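You operate a simulated robot arm through the tools that you are given. There is no shell and no other tool.

You run a simulated two-armed robot. Do the job below in one go: nothing can be reset, and whatever is moved stays where it is left.

TASK
Put the grey pressure switch on the top of the workbench away on the table ledge behind the rig. Then take the clean intake filter marked "BV8C-374" from the top of the workbench and leave it on the top of the steel table. Then press the bleed button two times. Then take the yellow hose stub and leave it on the top of the green cabinet. Then fetch the blue water bottle and stand it on the top of the wooden table. Then fetch the clear jar and stand it on top of the brown element carton on the top of the green cabinet. Then close the upper drawer of the green cabinet. Then put the tall brown carton on the top of the steel table away on the upper shelf of the blue rack. The order counts. Set down upright: clean intake filter, blue water bottle, clear jar, tall brown carton.

Only the result counts: the job must be done as asked and must still hold three seconds after the hand-in. Knocking over, shifting, dropping, spilling or breaking anything else fails it.

THE ROBOT
Two 6-joint arms with two-finger grippers on one trunk, on a base that drives. Base frame: it is fixed to the floor where the robot stands at the start and does not move with it; the origin is under the middle of the robot, x ahead of it, y to its left, z up; the surface under the hand at the start is at about z = 850. Units: mm, degrees, N and s.
The left shoulder is at the start at [30, 178, 1038], the right one opposite. With the tool pointing down near the work surface each hand reaches from about 460 to 840 mm from the robot's upright axis, wherever it stands, measured 20 degrees to its own side. Places, roughly: bleed button [400, -3500, 900]; blue water bottle [500, -6000, 500]; brown element carton [1250, -6000, 1000]; clean intake filter [750, 750, 1000]; clear jar (7x7x9 cm) [1200, -6100, 1000]; grey pressure switch [750, 250, 1000]; table ledge behind the rig (60x15 cm) [800, -3660, 800]; tall brown carton [1250, -500, 1000]; top of the green cabinet [1200, -6000, 900]; top of the steel table [1400, 0, 800]; top of the wooden table [600, -4400, 800]; upper drawer of the green cabinet [1400, -5900, 800]; upper shelf of the blue rack [400, -6100, 1200]; yellow hose stub [750, -4250, 750]. Payload 2.54 kg a hand.
The TCP of each hand is the grasp point between the finger pads, 30 mm short of the fingertips. In the tool frame z runs along the fingers and y along their closing line. Largest opening 116 mm; the body of the gripper starts 95 mm behind the TCP.
Orientation is told as [roll, pitch, yaw] about the base's x, y, z axes, in that order, counted from this pose: with the fingers straight down and closing along the base's y, the tool's x points along the base's -x, its y along +y and its z along -z.

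THE INTERFACE
- The arms move only by the tool move_arm. It takes "left_motion", "right_motion" or both (then of equal length, played together; a hand with none holds still); each is text: rows parted by semicolons, each of 7 numbers parted by spaces: the shift along the base's x, y, z in units of 30 mm (1.0 is 30 mm), then the turn, a rotation vector about the base's x, y, z in units of 6 degrees (1.0 is 6 degrees), then the closure in counts, from 0 (fully open) to 255 (shut). In form: x y z wx wy wz grip; .... A call has 1 to 20 rows; each row shifts and turns the commanded pose from where the row before left it. A call with a number of a shift or a turn outside -1 to 1 is refused whole. Each row takes 0.2 s and may step no farther than 50 mm and 8.6 degrees from the row before; otherwise, or with a gripper value out of range, the whole call is refused. Where a pose cannot be reached the arm comes as near as it can. A force on the tool above 40 N (or 10 N above the force at the start of the call, whichever is more), or a blocked arm, ends the call early, and 0.2 s more pass. The fingers move at their own pace (about 153 mm/s each) and stop on an object; they squeeze with about 38 N. The grip force told is the motor's: it shows also when the fingers shut on nothing. Time passes only in rows, and 0.2 s behind the last, so rows that do not move let the fingers close. The reply holds the time, the measured pose of the TCP, the force on the tool along the base axes, the opening and the grip force, in the units named above and with some noise, with the torque about the TCP (base axes, N m) and any sound that the robot's microphone picked up.
- Cameras (640 x 400 px; columns grow to the right, rows downward): "scene" is now at [38.8, 33.1, 1772.8]; the picture's right is [0.44, -0.90, 0.00], its down [-0.62, -0.31, -0.72] and it looks along [0.65, 0.32, -0.69] (base axes); focal length 252 px, centre (320, 200). "left" rides on the left gripper at [69, 15, -122] in its tool frame; the picture's right is [-0.21, 0.98, 0.00], its down [-0.83, -0.18, -0.53] and it looks along [-0.52, -0.11, 0.85] (tool axes); focal length 251 px, centre (320, 200). "right" rides on the right gripper at [69, -15, -122] in its tool frame; the picture's right is [0.21, 0.98, 0.00], its down [-0.83, 0.18, -0.53] and it looks along [-0.52, 0.11, 0.85] (tool axes); focal length 251 px, centre (320, 200). There is no depth. A picture from a camera that has moved, and an enlarged one, comes with that camera's place and axes in the base frame and with its lens. The place of the scene camera against the robot may be out by one fixed shift of up to 12 mm in any direction.
- snapshot(camera): a new picture of that camera. No time passes.
- move_column(by): slides the trunk up (or, below 0, down) by that many mm; the arms and the scene camera ride with it, the base frame stays. It gives what a move gives, with no picture.
- steer(legs): drives the robot by 1 to 6 legs, each [ahead, left, turn to the left] in mm, mm and degrees, along the robot's own axes; the way and the turn of a leg run together, so that a leg with both is an arc; at most 1500 mm and 180 degrees a leg. The arms and the cameras ride along, it lands a little off, and it stops where it bumps. It gives what a move gives.
- turn_head(pan, tilt): turns the head with the scene camera to pan (to the left, within 143 degrees either way) and tilt (down, from -29 to 69), counted from straight ahead of the robot. It gives what a move gives.
- zoom(camera, box): a new picture of the part [left, top, right, bottom] of that camera's present view, enlarged. No time passes.
- close_job(): hands the job in; it is judged then, once.

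Places have to be worked out from the pictures, the camera data and where the tool is seen. Open the grippers and draw the arms clear of the work before you hand the job in, unless the task says otherwise.

The tools are called after "Request:" by a JSON object that holds its "name" and its "arguments". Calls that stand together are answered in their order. move_arm: Moves the arms, as the interface text tells. Its arguments: {"type":"object","properties":{"left_motion":{"type":"string"},"right_motion":{"type":"string"}},"required":[]} The other tools are called the same way: move_column (by) slides the trunk up or down; steer (legs) drives the base; turn_head (pan, tilt) turns the head that bears the scene camera; snapshot (camera) takes a picture; zoom (camera, box) takes an enlarged picture of a part of a camera's view; close_job () hands the job in.

At the start:

```text
clock: 0.0
left_eef_pos: [333.2, 433.8, 1102.1]
left_tool_rot: [0.0, -0.1, 0.0]
left_ft_force: [-1.2, 0.3, 0.3]
left_wrist_torque: [0.04, -0.02, 0.0]
left_width: 116.1
left_grip_force: 0.1
right_eef_pos: [581.4, 20.9, 1183.4]
right_tool_rot: [0.0, -0.1, 0.0]
right_ft_force: [0.6, -0.9, 1.3]
right_wrist_torque: [0.02, 0.01, 0.01]
right_width: 116.0
right_grip_force: 0.1
trunk travel left (down, up): [-250.0, 290.0]
robot x, y, heading: [0.7, -1.1, -0.0]
head pan, tilt: [26.1, 43.9]
```

scene: 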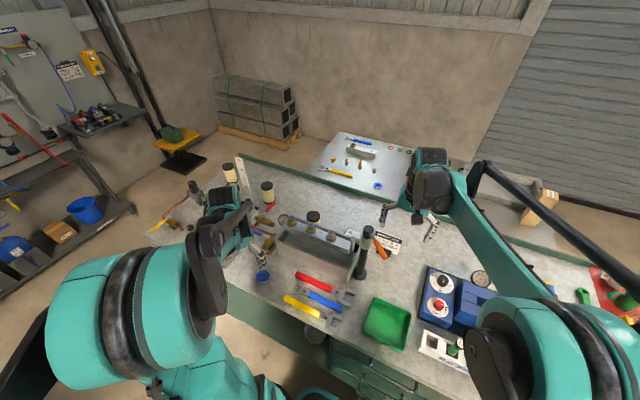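
right: 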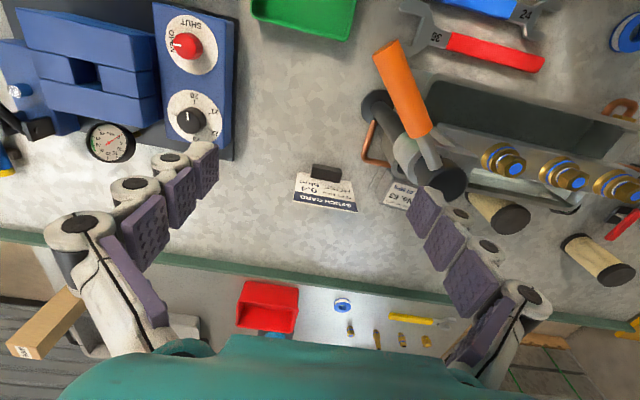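
left: 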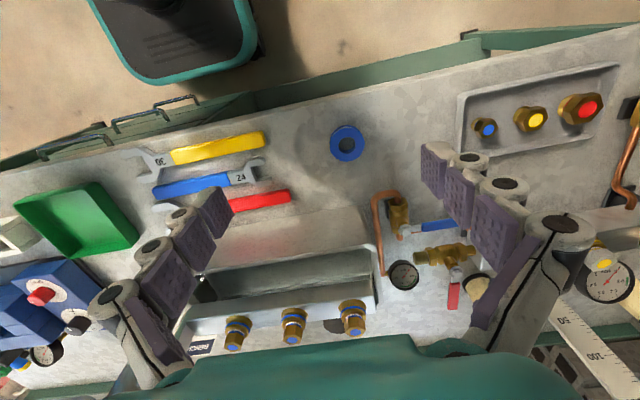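

I start by looking over the scene with enlarged pictures of the workbench.

Request:
{"name": "zoom", "arguments": {"camera": "scene", "box": [140, 130, 300, 280]}}

Request:
{"name": "zoom", "arguments": {"camera": "scene", "box": [260, 180, 460, 320]}}

Request:
{"name": "snapshot", "arguments": {"camera": "scene"}}

```text
2.67 times, centred on (220, 205) of scene
camera zoom: at [38.8, 33.1, 1772.8], right [0.44, -0.9, 0.0], down [-0.62, -0.31, -0.72], along [0.65, 0.32, -0.69], focal length 673 px, centre (587, 187)
```

zoom: 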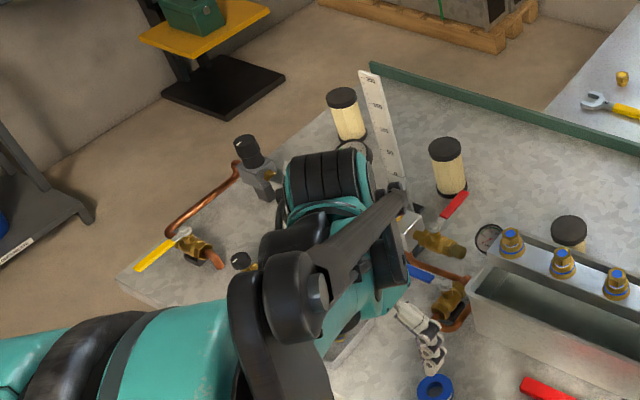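

```text
2.86 times, centred on (360, 250) of scene
camera zoom: at [38.8, 33.1, 1772.8], right [0.44, -0.9, 0.0], down [-0.62, -0.31, -0.72], along [0.65, 0.32, -0.69], focal length 721 px, centre (206, 57)
```

zoom: 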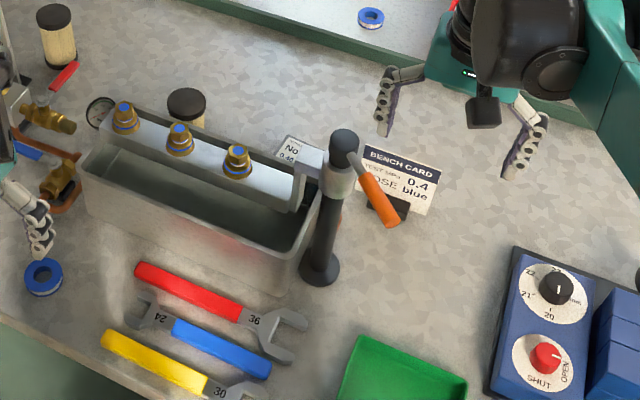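

```text
taken
camera scene: at [38.8, 33.1, 1772.8], right [0.44, -0.9, 0.0], down [-0.62, -0.31, -0.72], along [0.65, 0.32, -0.69], focal length 252 px, centre (320, 200)
```

scene: 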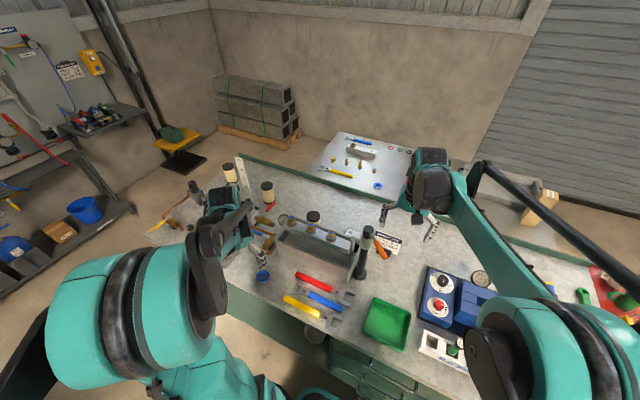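

The arms hide part of the bench; I pan the head to survey the room first.

Request:
{"name": "turn_head", "arguments": {"pan": 0, "tilt": 40}}

Request:
{"name": "snapshot", "arguments": {"camera": "scene"}}

Request:
{"name": "turn_head", "arguments": {"pan": -60, "tilt": 30}}

Request:
{"name": "snapshot", "arguments": {"camera": "scene"}}

Request:
{"name": "turn_head", "arguments": {"pan": -110, "tilt": 25}}

Request:
{"name": "snapshot", "arguments": {"camera": "scene"}}

Request:
{"name": "turn_head", "arguments": {"pan": 60, "tilt": 30}}

Request:
{"name": "snapshot", "arguments": {"camera": "scene"}}

```text
clock: 0.9
left_eef_pos: [332.3, 433.8, 1101.9]
left_tool_rot: [0.1, -0.1, 0.0]
left_ft_force: [0.0, 0.8, -0.2]
left_wrist_torque: [0.0, -0.03, 0.0]
left_width: 115.9
left_grip_force: 0.0
right_eef_pos: [580.3, 22.5, 1184.0]
right_tool_rot: [-0.1, -0.1, 0.0]
right_ft_force: [-0.6, -1.0, -0.1]
right_wrist_torque: [0.03, -0.05, 0.01]
right_width: 116.1
right_grip_force: 0.0
trunk travel left (down, up): [-250.0, 290.0]
robot x, y, heading: [-4.3, 2.2, -0.1]
head pan, tilt: [0.0, 40.0]
```

```text
taken
camera scene: at [50.0, -3.0, 1778.4], right [0.0, -1.0, 0.0], down [-0.64, 0.0, -0.77], along [0.77, 0.0, -0.64], focal length 252 px, centre (320, 200)
```

scene: 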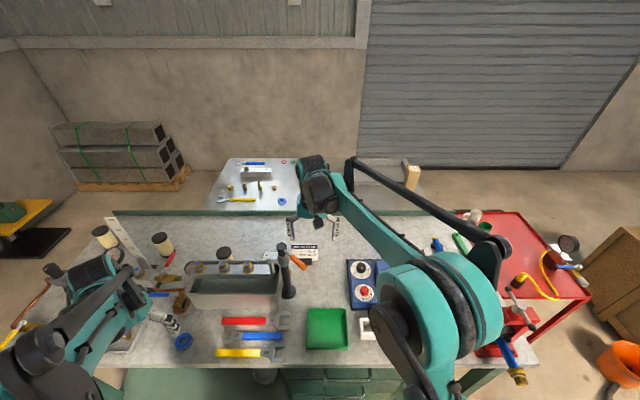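

```text
clock: 2.2
left_eef_pos: [333.5, 435.2, 1102.9]
left_tool_rot: [0.1, -0.1, 0.0]
left_ft_force: [0.7, -0.1, 0.9]
left_wrist_torque: [0.01, 0.03, 0.0]
left_width: 116.2
left_grip_force: 0.0
right_eef_pos: [581.0, 20.9, 1185.4]
right_tool_rot: [0.0, 0.0, 0.1]
right_ft_force: [-0.3, 0.4, -0.1]
right_wrist_torque: [0.0, 0.0, 0.01]
right_width: 116.0
right_grip_force: 0.1
trunk travel left (down, up): [-250.0, 290.0]
robot x, y, heading: [-0.0, 0.1, -0.1]
head pan, tilt: [-60.0, 30.0]
```

```text
taken
camera scene: at [10.3, -81.4, 1793.8], right [-0.87, -0.5, 0.0], down [-0.25, 0.43, -0.87], along [0.43, -0.75, -0.5], focal length 252 px, centre (320, 200)
```

scene: 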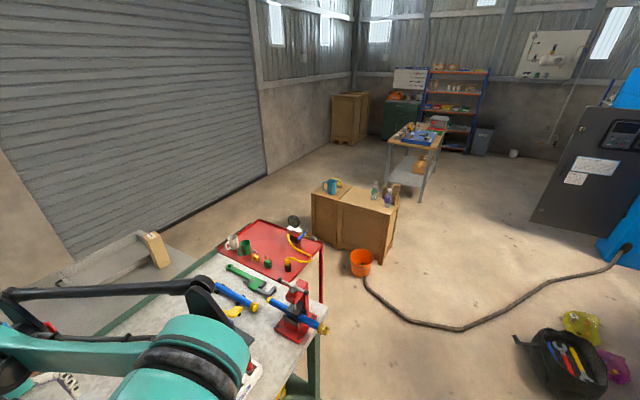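

```text
clock: 3.4
left_eef_pos: [333.9, 433.4, 1100.9]
left_tool_rot: [0.0, -0.1, 0.1]
left_ft_force: [0.2, -1.0, 1.0]
left_wrist_torque: [0.01, 0.0, -0.02]
left_width: 115.7
left_grip_force: 0.1
right_eef_pos: [581.5, 22.1, 1184.5]
right_tool_rot: [0.0, 0.0, 0.0]
right_ft_force: [0.6, -0.5, -0.7]
right_wrist_torque: [-0.05, -0.03, 0.01]
right_width: 116.0
right_grip_force: 0.0
trunk travel left (down, up): [-250.0, 290.0]
robot x, y, heading: [-0.3, 0.3, -0.0]
head pan, tilt: [-110.0, 25.0]
```

```text
taken
camera scene: at [-66.4, -89.7, 1801.8], right [-0.94, 0.34, 0.0], down [0.14, 0.4, -0.91], along [-0.31, -0.85, -0.42], focal length 252 px, centre (320, 200)
```

scene: 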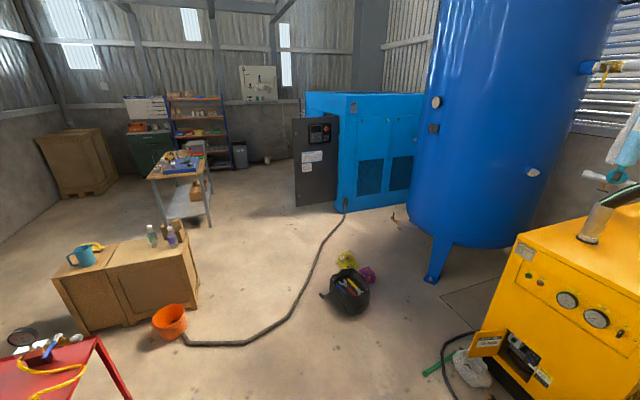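

```text
clock: 6.0
left_eef_pos: [333.3, 432.9, 1101.4]
left_tool_rot: [0.1, -0.2, 0.0]
left_ft_force: [-0.2, -0.5, -1.1]
left_wrist_torque: [0.01, -0.01, -0.03]
left_width: 116.0
left_grip_force: 0.1
right_eef_pos: [581.6, 21.6, 1184.6]
right_tool_rot: [-0.1, 0.0, -0.1]
right_ft_force: [-0.8, 0.3, 0.1]
right_wrist_torque: [-0.02, 0.02, 0.01]
right_width: 116.0
right_grip_force: 0.1
trunk travel left (down, up): [-250.0, 290.0]
robot x, y, heading: [-1.3, 3.3, -0.1]
head pan, tilt: [60.0, 30.0]
```

```text
taken
camera scene: at [10.2, 75.2, 1793.8], right [0.87, -0.5, 0.0], down [-0.25, -0.43, -0.87], along [0.43, 0.75, -0.5], focal length 252 px, centre (320, 200)
```

scene: 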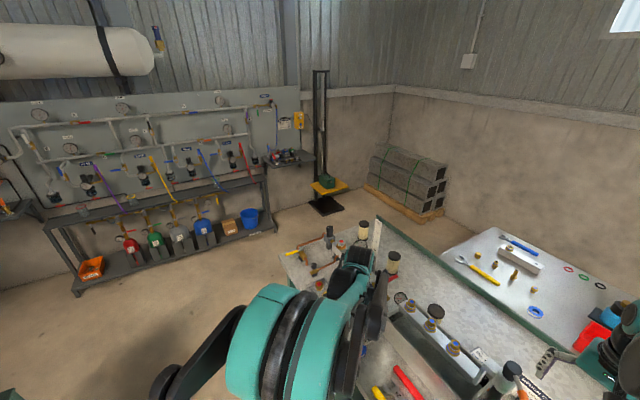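

The left arm blocks the view of the left half of the bench; I raise it and pull it back.

Request:
{"name": "move_arm", "arguments": {"left_motion": "0 0.3 1 0 0 0 0;0 0.3 1 0 0 0 0;0 0.3 1 0 0 0 0;0 0.3 1 0 0 0 0;0 0.3 1 0 0 0 0;0 0.3 1 0 0 0 0;0 0.3 1 0 0 0 0"}}

Request:
{"name": "snapshot", "arguments": {"camera": "left"}}

Request:
{"name": "turn_head", "arguments": {"pan": 30, "tilt": 40}}

Request:
{"name": "snapshot", "arguments": {"camera": "scene"}}

```text
clock: 7.6
left_eef_pos: [334.3, 496.3, 1313.5]
left_tool_rot: [0.1, -0.2, 0.0]
left_ft_force: [0.8, -0.1, 0.0]
left_wrist_torque: [0.0, -0.03, 0.02]
left_width: 115.7
left_grip_force: 0.1
right_eef_pos: [581.0, 20.8, 1185.2]
right_tool_rot: [0.0, 0.1, 0.0]
right_ft_force: [-0.1, 0.0, -0.7]
right_wrist_torque: [0.03, 0.01, 0.0]
right_width: 115.8
right_grip_force: 0.0
trunk travel left (down, up): [-250.0, 290.0]
robot x, y, heading: [0.6, -1.3, -0.3]
head pan, tilt: [60.0, 30.0]
```

```text
taken
camera left: at [264.0, 510.3, 1435.7], right [0.21, 0.98, 0.0], down [0.83, -0.18, 0.53], along [0.52, -0.11, -0.85], focal length 251 px, centre (320, 200)
```

left: 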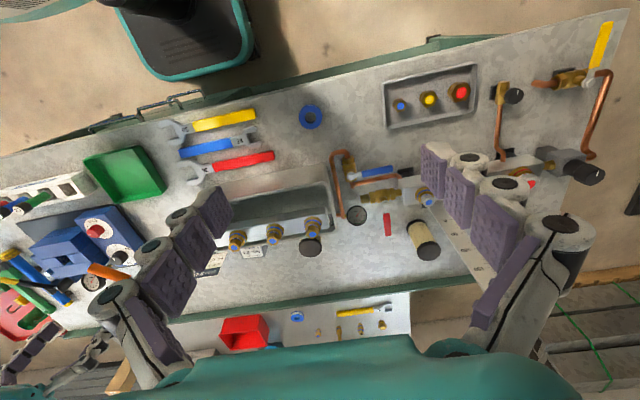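

```text
clock: 8.5
left_eef_pos: [334.2, 496.5, 1312.1]
left_tool_rot: [0.0, -0.1, 0.1]
left_ft_force: [0.6, -0.1, -0.4]
left_wrist_torque: [0.02, 0.01, 0.0]
left_width: 116.0
left_grip_force: 0.0
right_eef_pos: [579.9, 21.8, 1184.7]
right_tool_rot: [0.0, 0.0, 0.0]
right_ft_force: [0.3, -1.0, 0.0]
right_wrist_torque: [-0.01, 0.04, -0.03]
right_width: 115.5
right_grip_force: 0.1
trunk travel left (down, up): [-250.0, 290.0]
robot x, y, heading: [0.6, 1.0, 0.0]
head pan, tilt: [30.0, 40.0]
```

```text
taken
camera scene: at [38.6, 39.6, 1778.5], right [0.5, -0.87, 0.0], down [-0.56, -0.32, -0.77], along [0.66, 0.38, -0.64], focal length 252 px, centre (320, 200)
```

scene: 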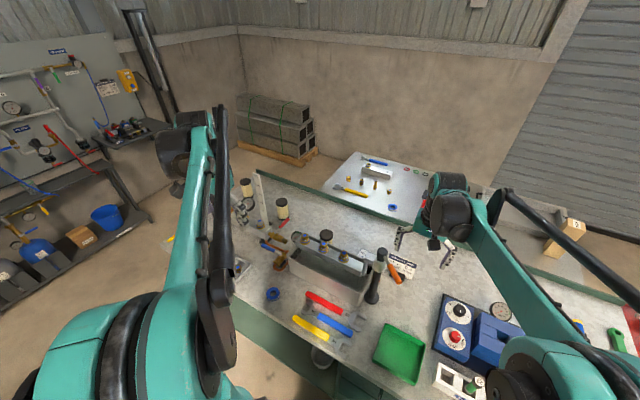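

Request:
{"name": "zoom", "arguments": {"camera": "left", "box": [320, 40, 640, 280]}}

Request:
{"name": "zoom", "arguments": {"camera": "scene", "box": [220, 160, 420, 285]}}

Request:
{"name": "zoom", "arguments": {"camera": "right", "box": [340, 60, 640, 300]}}

```text
1.67 times, centred on (480, 160) of left
camera zoom: at [264.0, 510.1, 1435.2], right [0.21, 0.98, 0.0], down [0.83, -0.18, 0.53], along [0.52, -0.11, -0.85], focal length 419 px, centre (53, 267)
```

zoom: 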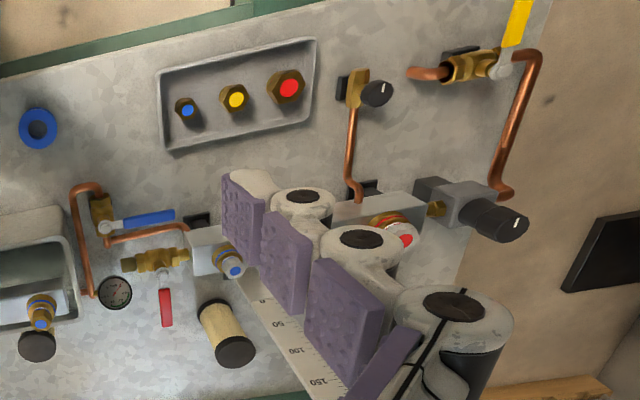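

```text
3.20 times, centred on (320, 222) of scene
camera zoom: at [38.6, 39.6, 1778.5], right [0.5, -0.87, 0.0], down [-0.56, -0.32, -0.77], along [0.66, 0.38, -0.64], focal length 808 px, centre (320, 128)
```

zoom: 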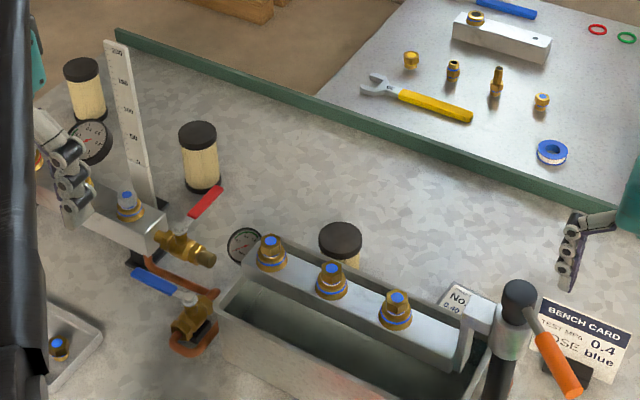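

```text
1.67 times, centred on (490, 180) of right
camera zoom: at [512.8, 7.7, 1305.1], right [-0.21, 0.98, 0.0], down [0.83, 0.18, 0.53], along [0.52, 0.11, -0.85], focal length 419 px, centre (37, 233)
```

zoom: 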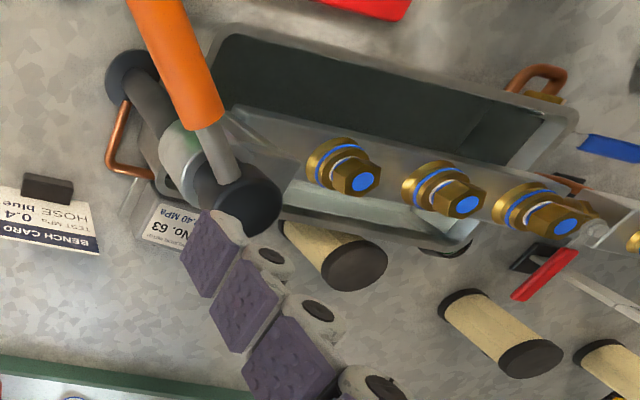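

Filters stand near (706,392), (768,684) and (817,975); I need a closer look behind the trough for the grey switch, so I move the right hand left and up.

Request:
{"name": "move_arm", "arguments": {"right_motion": "-0.5 1 0.5 0 0 0 0;-0.5 1 0.5 0 0 0 0;-0.5 1 0.5 0 0 0 0;-0.5 1 0.5 0 0 0 0;-0.5 1 0.5 0 0 0 0;-0.5 1 0.5 0 0 0 0"}}

Request:
{"name": "snapshot", "arguments": {"camera": "right"}}

Request:
{"name": "turn_head", "arguments": {"pan": 15, "tilt": 40}}

Request:
{"name": "zoom", "arguments": {"camera": "scene", "box": [220, 140, 460, 290]}}

```text
clock: 9.9
left_eef_pos: [333.5, 497.6, 1313.3]
left_tool_rot: [0.0, -0.2, 0.0]
left_ft_force: [-0.5, -0.3, 0.9]
left_wrist_torque: [-0.05, -0.03, 0.01]
left_width: 116.0
left_grip_force: 0.1
right_eef_pos: [490.1, 202.1, 1274.9]
right_tool_rot: [-0.1, 0.1, 0.0]
right_ft_force: [0.5, 0.6, 0.9]
right_wrist_torque: [-0.04, 0.01, 0.0]
right_width: 116.1
right_grip_force: 0.1
trunk travel left (down, up): [-250.0, 290.0]
robot x, y, heading: [2.3, -1.0, 0.2]
head pan, tilt: [30.0, 40.0]
```

```text
taken
camera right: at [422.4, 188.9, 1394.9], right [-0.21, 0.98, 0.0], down [0.83, 0.18, 0.53], along [0.52, 0.11, -0.85], focal length 251 px, centre (320, 200)
```

right: 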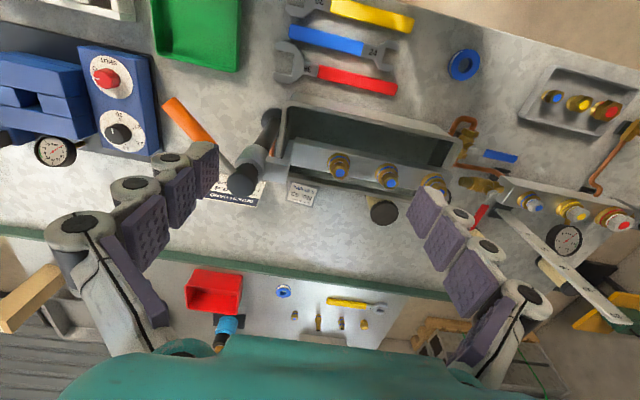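

```text
clock: 10.7
left_eef_pos: [333.6, 495.1, 1314.0]
left_tool_rot: [0.1, 0.0, 0.0]
left_ft_force: [-0.5, -0.1, 0.4]
left_wrist_torque: [0.01, 0.02, -0.01]
left_width: 116.1
left_grip_force: 0.2
right_eef_pos: [492.0, 200.7, 1274.4]
right_tool_rot: [0.0, -0.1, 0.0]
right_ft_force: [0.4, 0.8, 0.0]
right_wrist_torque: [0.02, -0.03, 0.0]
right_width: 115.9
right_grip_force: 0.0
trunk travel left (down, up): [-250.0, 290.0]
robot x, y, heading: [0.3, 0.9, -0.0]
head pan, tilt: [15.0, 40.0]
```

```text
2.67 times, centred on (340, 215) of scene
camera zoom: at [47.0, 18.9, 1778.4], right [0.26, -0.97, 0.0], down [-0.62, -0.17, -0.77], along [0.74, 0.2, -0.64], focal length 673 px, centre (267, 160)
```

zoom: 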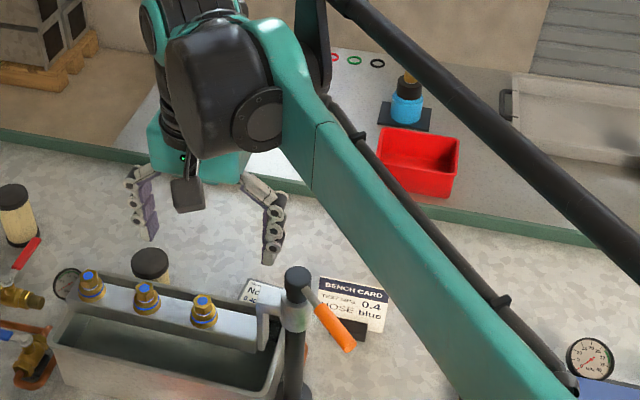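

Request:
{"name": "zoom", "arguments": {"camera": "right", "box": [150, 80, 470, 280]}}

Request:
{"name": "zoom", "arguments": {"camera": "right", "box": [420, 120, 640, 280]}}

Request:
{"name": "zoom", "arguments": {"camera": "right", "box": [0, 0, 240, 200]}}

```text
2.00 times, centred on (310, 180) of right
camera zoom: at [423.0, 187.0, 1394.7], right [-0.21, 0.98, 0.0], down [0.83, 0.18, 0.53], along [0.52, 0.11, -0.85], focal length 503 px, centre (340, 240)
```

zoom: 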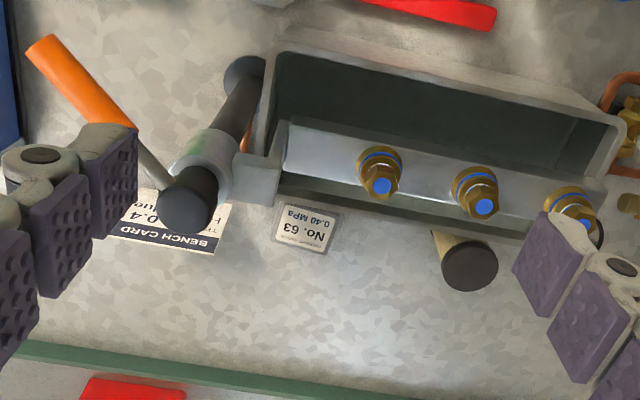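

```text
2.50 times, centred on (530, 200) of right
camera zoom: at [423.0, 187.0, 1394.7], right [-0.21, 0.98, 0.0], down [0.83, 0.18, 0.53], along [0.52, 0.11, -0.85], focal length 629 px, centre (-205, 200)
```

zoom: 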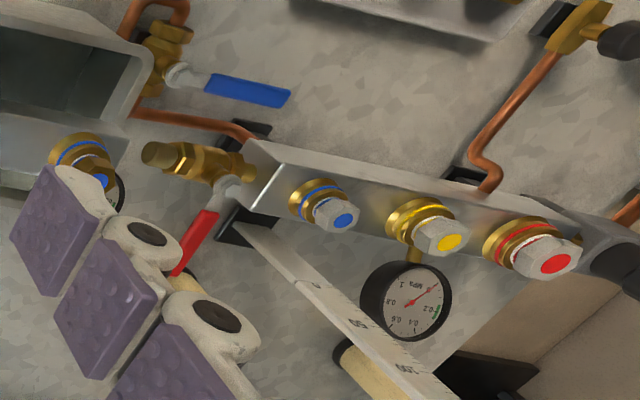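

```text
2.00 times, centred on (120, 100) of right
camera zoom: at [423.0, 187.0, 1394.7], right [-0.21, 0.98, 0.0], down [0.83, 0.18, 0.53], along [0.52, 0.11, -0.85], focal length 503 px, centre (720, 400)
```

zoom: 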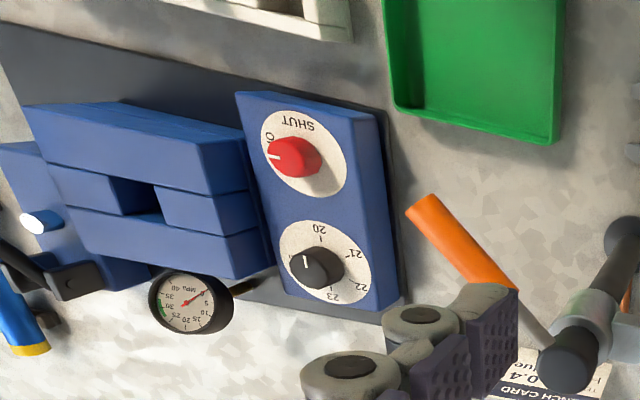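

The labelled grey block "No. 63 / 0.40 MPa" lies near (739,212), likely the switch. I move the right arm out of the way to the right first.

Request:
{"name": "move_arm", "arguments": {"right_motion": "-0.1 -1 0 0 0 0 0;-0.1 -1 0 0 0 0 0;-0.1 -1 0 0 0 0 0;-0.1 -1 0 0 0 0 0;-0.1 -1 0 0 0 0 0;-0.1 -1 0 0 0 0 0;-0.1 -1 0 0 0 0 0;-0.1 -1 0 0 0 0 0;-0.1 -1 0 0 0 0 0;-0.1 -1 0 0 0 0 0;-0.1 -1 0 0 0 0 0;-0.1 -1 0 0 0 0 0;-0.1 -1 0 0 0 0 0;-0.1 -1 0 0 0 0 0;-0.1 -1 0 0 0 0 0;-0.1 -1 0 0 0 0 0;-0.1 -1 0 0 0 0 0;-0.1 -1 0 0 0 0 0"}}

Request:
{"name": "move_arm", "arguments": {"left_motion": "1 -0.5 0 0 0 0 0;1 -0.5 0 0 0 0 0;1 -0.5 0 0 0 0 0;1 -0.5 0 0 0 0 0;1 -0.5 0 0 0 0 0;1 -0.5 0 0 0 0 0;1 -0.5 0 0 0 0 0;1 -1 0 0 0 0 0;1 -1 0 0 0 0 0;1 -1 0 0 0 0 0"}}

Request:
{"name": "snapshot", "arguments": {"camera": "left"}}

Request:
{"name": "snapshot", "arguments": {"camera": "scene"}}

```text
clock: 14.5
left_eef_pos: [334.1, 494.1, 1312.9]
left_tool_rot: [0.1, 0.0, 0.0]
left_ft_force: [1.0, 0.6, -0.4]
left_wrist_torque: [0.03, 0.04, 0.0]
left_width: 116.0
left_grip_force: 0.1
right_eef_pos: [437.8, -340.0, 1274.6]
right_tool_rot: [0.0, 0.1, -0.1]
right_ft_force: [0.3, 0.4, 0.3]
right_wrist_torque: [0.01, 0.02, 0.03]
right_width: 116.0
right_grip_force: 0.1
trunk travel left (down, up): [-250.0, 290.0]
robot x, y, heading: [-1.3, -1.2, 0.1]
head pan, tilt: [15.0, 40.0]
```

```text
clock: 16.7
left_eef_pos: [636.4, 301.3, 1312.5]
left_tool_rot: [0.2, -0.1, 0.1]
left_ft_force: [-0.2, -0.7, -0.7]
left_wrist_torque: [0.05, 0.03, -0.03]
left_width: 116.0
left_grip_force: 0.1
right_eef_pos: [437.9, -339.8, 1273.8]
right_tool_rot: [0.0, 0.1, -0.1]
right_ft_force: [0.7, 0.4, 0.0]
right_wrist_torque: [0.03, 0.05, -0.03]
right_width: 115.9
right_grip_force: 0.0
trunk travel left (down, up): [-250.0, 290.0]
robot x, y, heading: [1.5, 5.1, -0.0]
head pan, tilt: [15.0, 40.0]
```

```text
taken
camera left: at [566.3, 315.5, 1434.3], right [0.21, 0.98, 0.0], down [0.83, -0.18, 0.53], along [0.52, -0.11, -0.85], focal length 251 px, centre (320, 200)
```

left: 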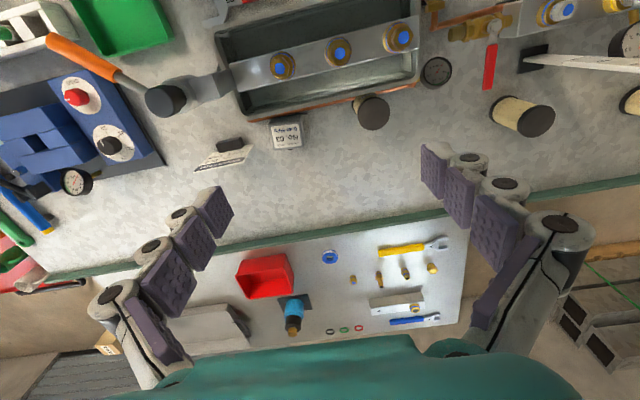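

```text
taken
camera scene: at [49.0, 17.6, 1778.4], right [0.26, -0.97, 0.0], down [-0.62, -0.17, -0.77], along [0.74, 0.2, -0.64], focal length 252 px, centre (320, 200)
```

scene: 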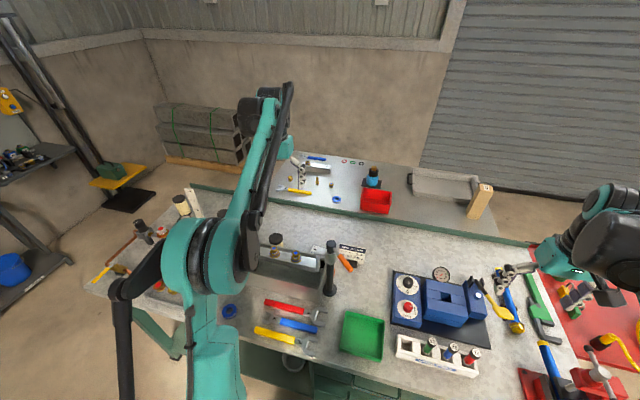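

Request:
{"name": "zoom", "arguments": {"camera": "left", "box": [180, 60, 420, 210]}}

Request:
{"name": "zoom", "arguments": {"camera": "left", "box": [420, 20, 640, 160]}}

```text
2.67 times, centred on (300, 135) of left
camera zoom: at [566.3, 315.5, 1434.3], right [0.21, 0.98, 0.0], down [0.83, -0.18, 0.53], along [0.52, -0.11, -0.85], focal length 670 px, centre (373, 373)
```

zoom: 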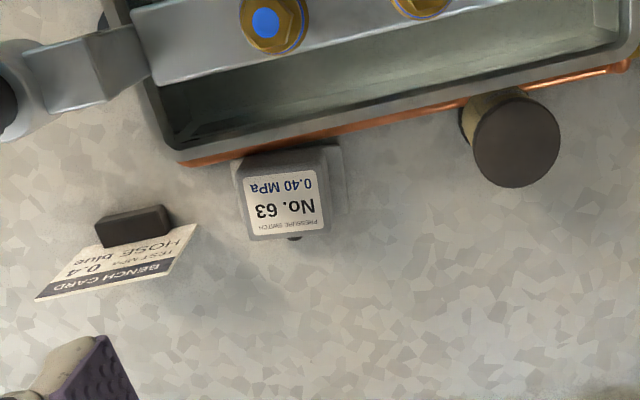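

```text
2.86 times, centred on (530, 90) of left
camera zoom: at [566.3, 315.5, 1434.3], right [0.21, 0.98, 0.0], down [0.83, -0.18, 0.53], along [0.52, -0.11, -0.85], focal length 718 px, centre (-280, 514)
```

zoom: 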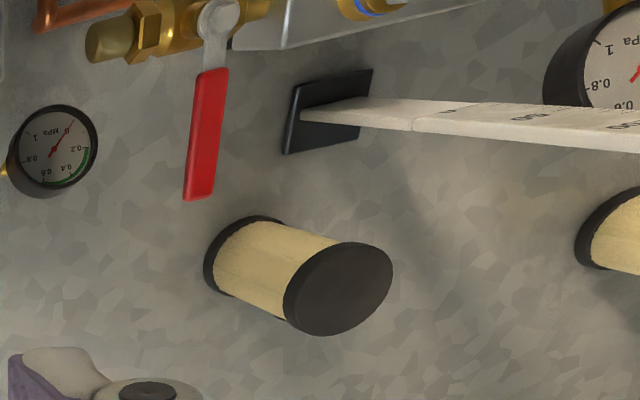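

The label reads "PRESSURE SWITCH No. 63 0.40 MPa"; stereo puts its top at (721,210,895), turned about -5°. I bring the left hand above it.

Request:
{"name": "move_arm", "arguments": {"left_motion": "0.2576 -0.276 -0.9 0 0 -0.075 40;0.2576 -0.276 -0.9 0 0 -0.075 40;0.2576 -0.276 -0.9 0 0 -0.075 40;0.2576 -0.276 -0.9 0 0 -0.075 40;0.2576 -0.276 -0.9 0 0 -0.075 40;0.2576 -0.276 -0.9 0 0 -0.075 40;0.2576 -0.276 -0.9 0 0 -0.075 40;0.2576 -0.276 -0.9 0 0 -0.075 40;0.2576 -0.276 -0.9 0 0 -0.075 40;0.2576 -0.276 -0.9 0 0 -0.075 40;0.2576 -0.276 -0.9 0 0 -0.075 40"}}

Request:
{"name": "snapshot", "arguments": {"camera": "left"}}

Request:
{"name": "snapshot", "arguments": {"camera": "scene"}}

```text
clock: 19.1
left_eef_pos: [720.3, 210.5, 1012.7]
left_tool_rot: [0.0, -0.1, -4.9]
left_ft_force: [0.6, 0.7, -1.0]
left_wrist_torque: [0.01, 0.02, -0.01]
left_width: 97.5
left_grip_force: 0.1
right_eef_pos: [438.2, -339.2, 1275.7]
right_tool_rot: [0.0, 0.1, -0.1]
right_ft_force: [-0.2, 0.3, 0.1]
right_wrist_torque: [-0.03, -0.01, 0.0]
right_width: 115.9
right_grip_force: 0.0
trunk travel left (down, up): [-250.0, 290.0]
robot x, y, heading: [0.1, -3.0, -0.1]
head pan, tilt: [15.0, 40.0]
```

```text
taken
camera left: at [651.9, 231.0, 1135.4], right [0.3, 0.95, 0.0], down [0.81, -0.25, 0.53], along [0.51, -0.16, -0.85], focal length 251 px, centre (320, 200)
```

left: 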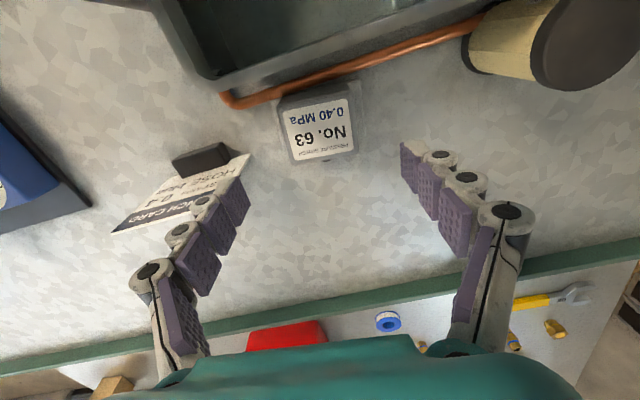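

```text
taken
camera scene: at [48.2, 18.6, 1778.4], right [0.26, -0.97, 0.0], down [-0.62, -0.17, -0.77], along [0.74, 0.2, -0.64], focal length 252 px, centre (320, 200)
```

scene: 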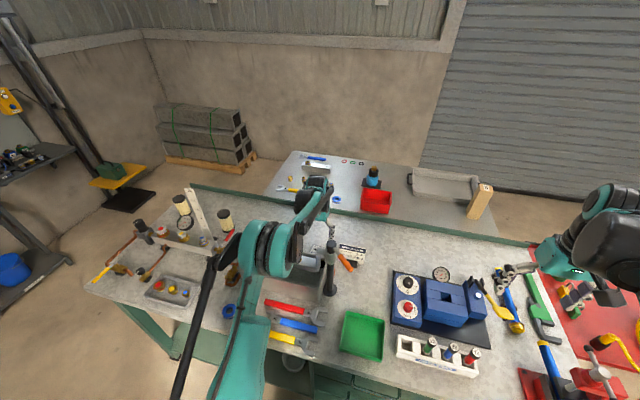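

The hand is lined up with the switch; I descend to z≈885 and close on it.

Request:
{"name": "move_arm", "arguments": {"left_motion": "0.03 -0.03 -0.9 0 0 -0.1 40;0.03 -0.03 -0.9 0 0 -0.1 40;0 0 -0.9 0 0 -0.1 40;0 0 -0.9 0 0 0 40;0 0 -0.65 0 0 0 40"}}

Request:
{"name": "snapshot", "arguments": {"camera": "left"}}

```text
clock: 20.3
left_eef_pos: [721.2, 208.4, 885.3]
left_tool_rot: [0.1, -0.1, -6.7]
left_ft_force: [0.0, 0.1, -0.2]
left_wrist_torque: [0.01, 0.02, 0.0]
left_width: 97.4
left_grip_force: 0.0
right_eef_pos: [437.5, -338.4, 1274.6]
right_tool_rot: [0.0, 0.0, 0.0]
right_ft_force: [-0.2, -0.4, -0.3]
right_wrist_torque: [-0.01, -0.01, -0.02]
right_width: 115.8
right_grip_force: 0.1
trunk travel left (down, up): [-250.0, 290.0]
robot x, y, heading: [-1.5, 0.5, -0.1]
head pan, tilt: [15.0, 40.0]
```

```text
taken
camera left: at [653.4, 230.8, 1008.6], right [0.33, 0.94, 0.0], down [0.8, -0.28, 0.53], along [0.51, -0.17, -0.85], focal length 251 px, centre (320, 200)
```

left: 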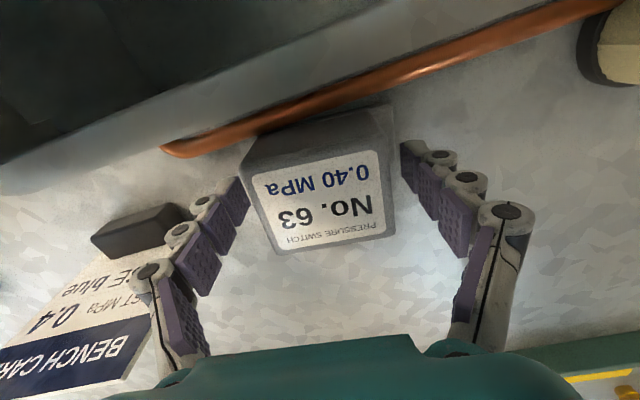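

The switch sits between the fingers; I close and lift slightly.

Request:
{"name": "move_arm", "arguments": {"left_motion": "0 0 0 0 0 0 255;0 0 0 0 0 0 255;0 0 0 0 0 0 255;0 0 0 0 0 0 255;0 0 0.3 0 0 0 255;0 0 0.6 0 0 0 255;0 0 1 0 0 0 255;0 0 1 0 0 0 255;0 0 1 0 0 0 255;0 0 1 0 0 0 255"}}

Request:
{"name": "snapshot", "arguments": {"camera": "left"}}

```text
clock: 22.5
left_eef_pos: [720.1, 206.2, 1034.3]
left_tool_rot: [0.1, -0.1, -6.7]
left_ft_force: [-0.1, 0.2, -3.1]
left_wrist_torque: [0.01, 0.0, 0.01]
left_width: 69.1
left_grip_force: 38.3
right_eef_pos: [437.2, -338.2, 1275.8]
right_tool_rot: [-0.1, 0.0, 0.0]
right_ft_force: [-0.6, 0.0, -0.4]
right_wrist_torque: [-0.01, -0.02, 0.0]
right_width: 116.1
right_grip_force: 0.0
trunk travel left (down, up): [-250.0, 290.0]
robot x, y, heading: [0.2, -0.9, -0.1]
head pan, tilt: [15.0, 40.0]
```

```text
taken
camera left: at [652.4, 229.7, 1157.1], right [0.33, 0.94, 0.0], down [0.8, -0.28, 0.53], along [0.51, -0.17, -0.85], focal length 251 px, centre (320, 200)
```

left: 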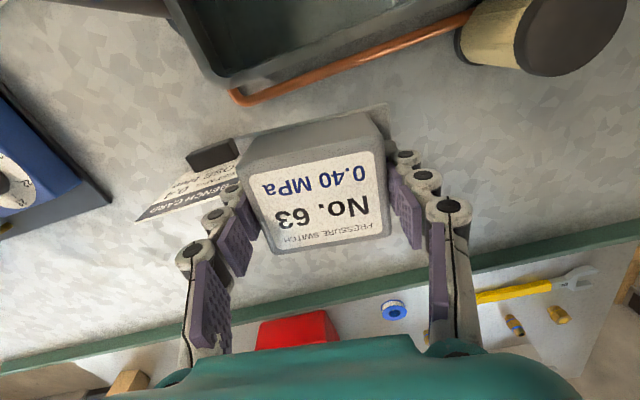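

The switch is held (69 mm, ~3 N). I raise and retract the arm and look at the filters on the way.

Request:
{"name": "move_arm", "arguments": {"left_motion": "0 0 1 0 0 0 255;0 0 1 0 0 0 255;0 0 1 0 0 0 255;0 0 1 0 0 0 255;0 0 1 0 0 0 255;0 0 1 0 0 0 255;0 0 1 0 0 0 255;-1 0.4 0.5 0 0 0 255;-1 0.4 0.5 0 0 0 255;-1 0.4 0 0 0 0 255;-1 0.4 0 0 0 0 255;-1 0.4 0 0 0 0 255;-1 0.4 0 0 0 0 255;-1 0.4 0 0 0 0 255;-1 0.4 0 0 0 0 255;-1 0.4 0 0 0 0 255"}}

Request:
{"name": "turn_head", "arguments": {"pan": 30, "tilt": 35}}

Request:
{"name": "snapshot", "arguments": {"camera": "scene"}}

Request:
{"name": "turn_head", "arguments": {"pan": -30, "tilt": 60}}

Request:
{"name": "snapshot", "arguments": {"camera": "scene"}}

```text
clock: 25.9
left_eef_pos: [448.6, 317.5, 1274.4]
left_tool_rot: [0.1, -0.1, -6.7]
left_ft_force: [0.1, -0.5, -2.9]
left_wrist_torque: [-0.03, -0.03, 0.0]
left_width: 69.2
left_grip_force: 37.5
right_eef_pos: [436.5, -340.0, 1275.1]
right_tool_rot: [0.0, -0.1, 0.0]
right_ft_force: [-0.3, 0.6, 0.4]
right_wrist_torque: [0.02, -0.07, 0.0]
right_width: 116.2
right_grip_force: 0.2
trunk travel left (down, up): [-250.0, 290.0]
robot x, y, heading: [0.6, 1.9, 0.2]
head pan, tilt: [15.0, 40.0]
```

```text
clock: 26.6
left_eef_pos: [450.8, 316.6, 1273.9]
left_tool_rot: [0.1, 0.1, -6.7]
left_ft_force: [-0.7, 0.4, -2.5]
left_wrist_torque: [0.03, -0.01, 0.03]
left_width: 69.3
left_grip_force: 38.3
right_eef_pos: [437.1, -339.3, 1274.0]
right_tool_rot: [0.0, 0.0, 0.0]
right_ft_force: [0.0, 0.1, -0.1]
right_wrist_torque: [0.03, -0.02, -0.02]
right_width: 115.9
right_grip_force: 0.0
trunk travel left (down, up): [-250.0, 290.0]
robot x, y, heading: [-2.6, 2.6, -0.1]
head pan, tilt: [30.0, 35.0]
```

```text
taken
camera scene: at [41.8, 41.0, 1785.9], right [0.5, -0.87, 0.0], down [-0.5, -0.29, -0.82], along [0.71, 0.41, -0.57], focal length 252 px, centre (320, 200)
```

scene: 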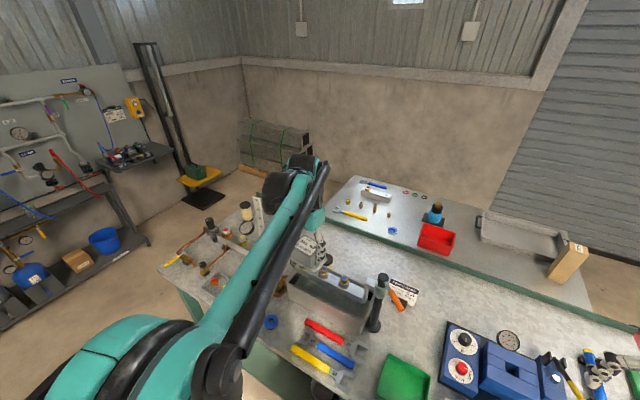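

```text
clock: 27.9
left_eef_pos: [450.2, 316.1, 1275.1]
left_tool_rot: [0.1, 0.1, -6.7]
left_ft_force: [0.2, -0.6, -2.4]
left_wrist_torque: [0.03, 0.03, -0.02]
left_width: 69.3
left_grip_force: 38.1
right_eef_pos: [437.7, -338.2, 1275.0]
right_tool_rot: [-0.1, 0.0, 0.0]
right_ft_force: [0.0, -0.3, -0.5]
right_wrist_torque: [0.02, -0.03, 0.0]
right_width: 116.2
right_grip_force: 0.1
trunk travel left (down, up): [-250.0, 290.0]
robot x, y, heading: [-3.5, -0.2, -0.1]
head pan, tilt: [-30.0, 60.0]
```

```text
taken
camera scene: at [23.0, -36.3, 1751.7], right [-0.5, -0.87, 0.0], down [-0.75, 0.43, -0.5], along [0.43, -0.25, -0.87], focal length 252 px, centre (320, 200)
```

scene: 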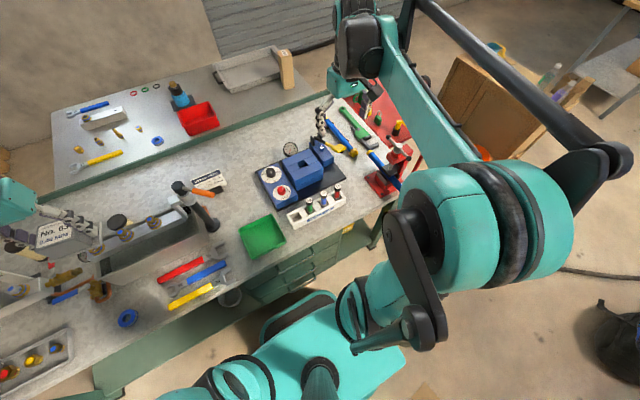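

The way back is free. I back off 400 mm and strafe right along the aisle toward the rig.

Request:
{"name": "steer", "arguments": {"legs": [[-400, 0, 0], [0, -1400, 0]]}}

Request:
{"name": "turn_head", "arguments": {"pan": -70, "tilt": 35}}

Request:
{"name": "snapshot", "arguments": {"camera": "scene"}}

```text
clock: 37.0
left_eef_pos: [54.8, -1071.0, 1274.2]
left_tool_rot: [0.0, 0.1, -6.4]
left_ft_force: [-0.1, -0.1, -2.9]
left_wrist_torque: [0.03, 0.0, -0.03]
left_width: 69.3
left_grip_force: 38.0
right_eef_pos: [46.4, -1726.9, 1275.3]
right_tool_rot: [0.1, 0.1, 0.4]
right_ft_force: [-1.4, -0.5, 0.0]
right_wrist_torque: [-0.01, 0.0, -0.02]
right_width: 115.8
right_grip_force: 0.1
trunk travel left (down, up): [-250.0, 290.0]
robot x, y, heading: [-393.5, -1393.6, 0.3]
head pan, tilt: [-30.0, 60.0]
```

```text
clock: 38.0
left_eef_pos: [54.7, -1070.7, 1275.1]
left_tool_rot: [0.1, 0.0, -6.2]
left_ft_force: [0.8, -0.9, -3.0]
left_wrist_torque: [0.01, 0.0, 0.01]
left_width: 69.0
left_grip_force: 38.1
right_eef_pos: [45.5, -1727.1, 1274.9]
right_tool_rot: [0.0, 0.0, 0.3]
right_ft_force: [-0.1, -0.3, -0.6]
right_wrist_torque: [0.03, 0.01, -0.02]
right_width: 115.9
right_grip_force: 0.0
trunk travel left (down, up): [-250.0, 290.0]
robot x, y, heading: [-392.1, -1392.9, 0.3]
head pan, tilt: [-70.0, 35.0]
```

```text
taken
camera scene: at [-397.5, -1476.9, 1786.0], right [-0.94, -0.35, 0.0], down [-0.2, 0.54, -0.82], along [0.29, -0.77, -0.57], focal length 252 px, centre (320, 200)
```

scene: 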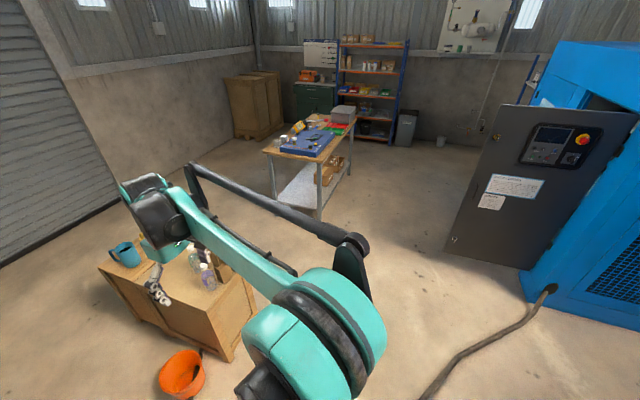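

The table with the rig is ahead at y≈-3500. I continue strafing in a shorter leg and check.

Request:
{"name": "steer", "arguments": {"legs": [[0, -1000, 0]]}}

Request:
{"name": "snapshot", "arguments": {"camera": "scene"}}

```text
clock: 43.1
left_eef_pos: [65.7, -2039.7, 1275.1]
left_tool_rot: [0.2, 0.0, -4.7]
left_ft_force: [0.7, 0.0, -3.4]
left_wrist_torque: [0.01, 0.01, -0.02]
left_width: 69.0
left_grip_force: 38.4
right_eef_pos: [75.5, -2694.5, 1275.3]
right_tool_rot: [0.0, 0.0, 2.0]
right_ft_force: [0.0, -0.1, -0.1]
right_wrist_torque: [0.0, 0.03, 0.02]
right_width: 115.9
right_grip_force: 0.1
trunk travel left (down, up): [-250.0, 290.0]
robot x, y, heading: [-371.4, -2370.9, 2.0]
head pan, tilt: [-70.0, 35.0]
```

```text
taken
camera scene: at [-374.5, -2456.9, 1786.0], right [-0.93, -0.38, 0.0], down [-0.22, 0.53, -0.82], along [0.31, -0.76, -0.57], focal length 252 px, centre (320, 200)
```

scene: 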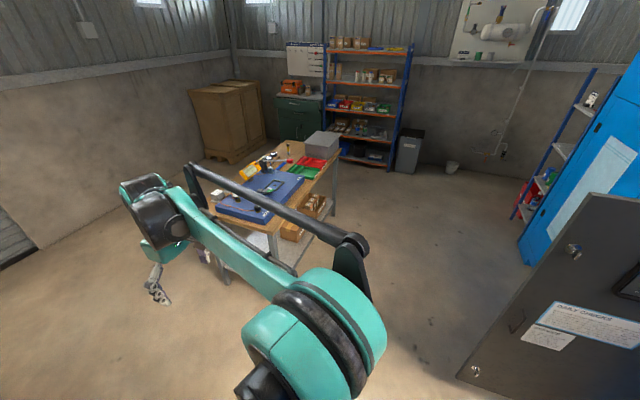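

No bump at the hose. I continue to y≈-3300 and look at the rig table from the front.

Request:
{"name": "steer", "arguments": {"legs": [[-60, -950, -2]]}}

Request:
{"name": "turn_head", "arguments": {"pan": -15, "tilt": 40}}

Request:
{"name": "snapshot", "arguments": {"camera": "scene"}}

Request:
{"name": "snapshot", "arguments": {"camera": "right"}}

```text
clock: 48.1
left_eef_pos: [34.2, -2999.0, 1274.2]
left_tool_rot: [0.1, 0.0, -6.8]
left_ft_force: [0.2, -0.4, -3.1]
left_wrist_torque: [0.02, -0.01, 0.01]
left_width: 69.4
left_grip_force: 38.1
right_eef_pos: [20.6, -3654.8, 1274.4]
right_tool_rot: [0.0, 0.0, -0.2]
right_ft_force: [-0.6, -1.1, 0.5]
right_wrist_torque: [0.03, -0.02, 0.0]
right_width: 115.9
right_grip_force: 0.0
trunk travel left (down, up): [-250.0, 290.0]
robot x, y, heading: [-416.0, -3313.6, -0.2]
head pan, tilt: [-70.0, 35.0]
```

```text
clock: 49.3
left_eef_pos: [34.1, -2997.6, 1274.6]
left_tool_rot: [0.1, 0.0, -6.8]
left_ft_force: [0.4, -0.9, -4.2]
left_wrist_torque: [-0.03, 0.0, 0.0]
left_width: 69.2
left_grip_force: 38.2
right_eef_pos: [20.5, -3653.7, 1275.9]
right_tool_rot: [0.1, 0.0, -0.2]
right_ft_force: [-0.4, -0.3, -0.3]
right_wrist_torque: [0.03, -0.01, -0.02]
right_width: 116.1
right_grip_force: 0.0
trunk travel left (down, up): [-250.0, 290.0]
robot x, y, heading: [-417.6, -3316.4, 0.0]
head pan, tilt: [-15.0, 40.0]
```

```text
taken
camera scene: at [-369.7, -3339.4, 1778.4], right [-0.26, -0.97, 0.0], down [-0.62, 0.17, -0.77], along [0.74, -0.2, -0.64], focal length 252 px, centre (320, 200)
```

scene: 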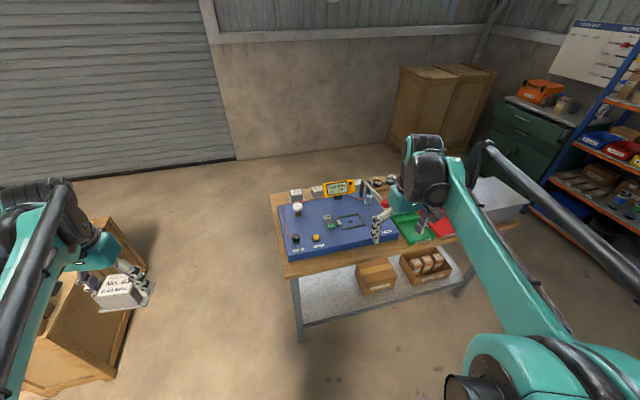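

```text
taken
camera right: at [-48.4, -3667.6, 1395.9], right [-0.21, 0.98, 0.0], down [0.83, 0.18, 0.53], along [0.52, 0.11, -0.85], focal length 251 px, centre (320, 200)
```

right: 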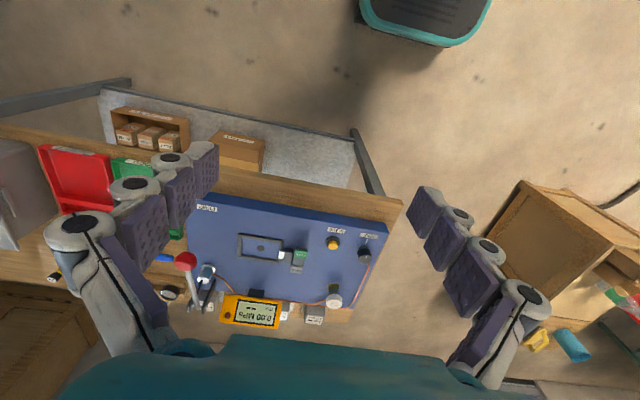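

Request:
{"name": "zoom", "arguments": {"camera": "scene", "box": [260, 160, 460, 290]}}

Request:
{"name": "zoom", "arguments": {"camera": "right", "box": [140, 180, 440, 360]}}

```text
3.08 times, centred on (360, 225) of scene
camera zoom: at [-369.7, -3339.4, 1778.4], right [-0.26, -0.97, 0.0], down [-0.62, 0.17, -0.77], along [0.74, -0.2, -0.64], focal length 776 px, centre (197, 123)
```

zoom: 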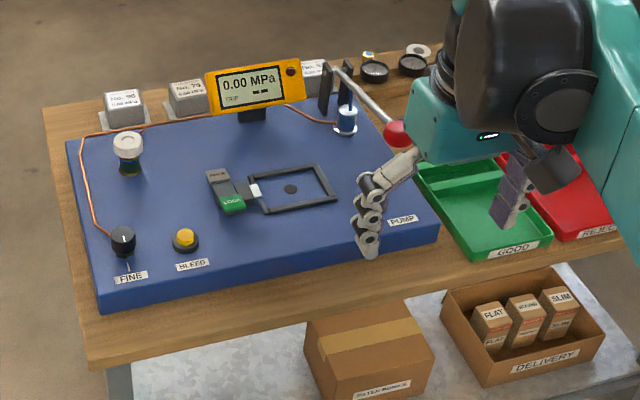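

```text
2.13 times, centred on (290, 270) of right
camera zoom: at [-48.4, -3667.6, 1395.9], right [-0.21, 0.98, 0.0], down [0.83, 0.18, 0.53], along [0.52, 0.11, -0.85], focal length 536 px, centre (384, 51)
```

zoom: 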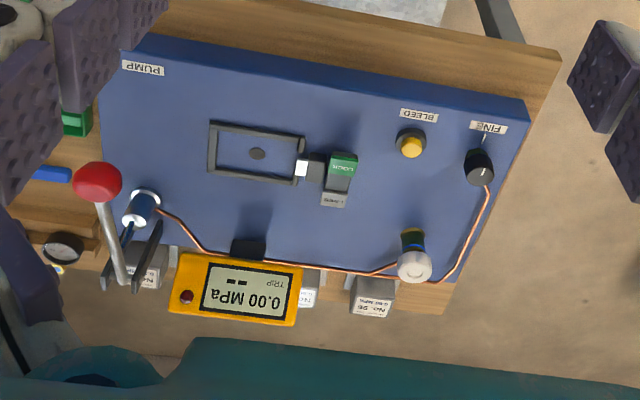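

The ledge holds three switches at about y = -3510, -3635 and -3900, with a free slot at its near end (y≈-3415). I go to the table's end between crates and table, facing -y, to reach it.

Request:
{"name": "steer", "arguments": {"legs": [[0, 480, 0], [0, 0, -90]]}}

Request:
{"name": "turn_head", "arguments": {"pan": 80, "tilt": 45}}

Request:
{"name": "snapshot", "arguments": {"camera": "scene"}}

```text
clock: 56.0
left_eef_pos: [-104.5, -3282.1, 1273.1]
left_tool_rot: [0.1, 0.0, -97.3]
left_ft_force: [0.3, -0.8, -4.0]
left_wrist_torque: [0.03, -0.04, -0.04]
left_width: 69.0
left_grip_force: 38.0
right_eef_pos: [-760.8, -3262.3, 1275.5]
right_tool_rot: [0.0, -0.1, -90.6]
right_ft_force: [0.0, 0.1, 1.1]
right_wrist_torque: [0.0, -0.01, -0.01]
right_width: 116.0
right_grip_force: 0.0
trunk travel left (down, up): [-250.0, 290.0]
robot x, y, heading: [-422.1, -2827.4, -90.8]
head pan, tilt: [-15.0, 40.0]
```

```text
clock: 57.8
left_eef_pos: [-104.0, -3282.8, 1273.7]
left_tool_rot: [0.2, 0.1, -97.3]
left_ft_force: [-0.8, -0.1, -3.3]
left_wrist_torque: [0.0, 0.01, 0.0]
left_width: 69.0
left_grip_force: 38.5
right_eef_pos: [-760.2, -3263.1, 1275.3]
right_tool_rot: [0.0, 0.0, -90.6]
right_ft_force: [0.1, -0.2, -0.5]
right_wrist_torque: [-0.01, 0.0, 0.0]
right_width: 116.0
right_grip_force: 0.0
trunk travel left (down, up): [-250.0, 290.0]
robot x, y, heading: [-421.2, -2829.4, -90.6]
head pan, tilt: [80.0, 45.0]
```

```text
taken
camera scene: at [-342.0, -2817.2, 1771.2], right [-0.18, -0.98, 0.0], down [-0.7, 0.13, -0.71], along [0.69, -0.13, -0.71], focal length 252 px, centre (320, 200)
```

scene: 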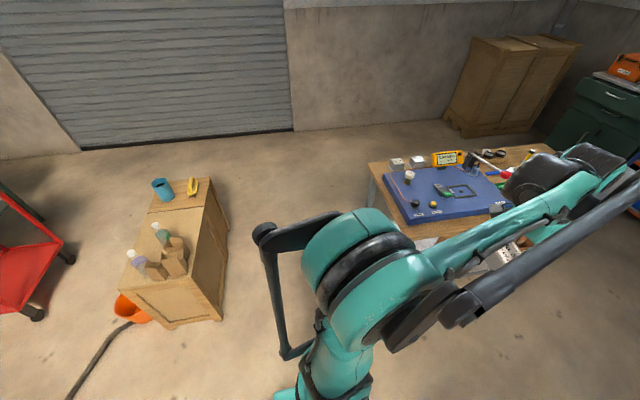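

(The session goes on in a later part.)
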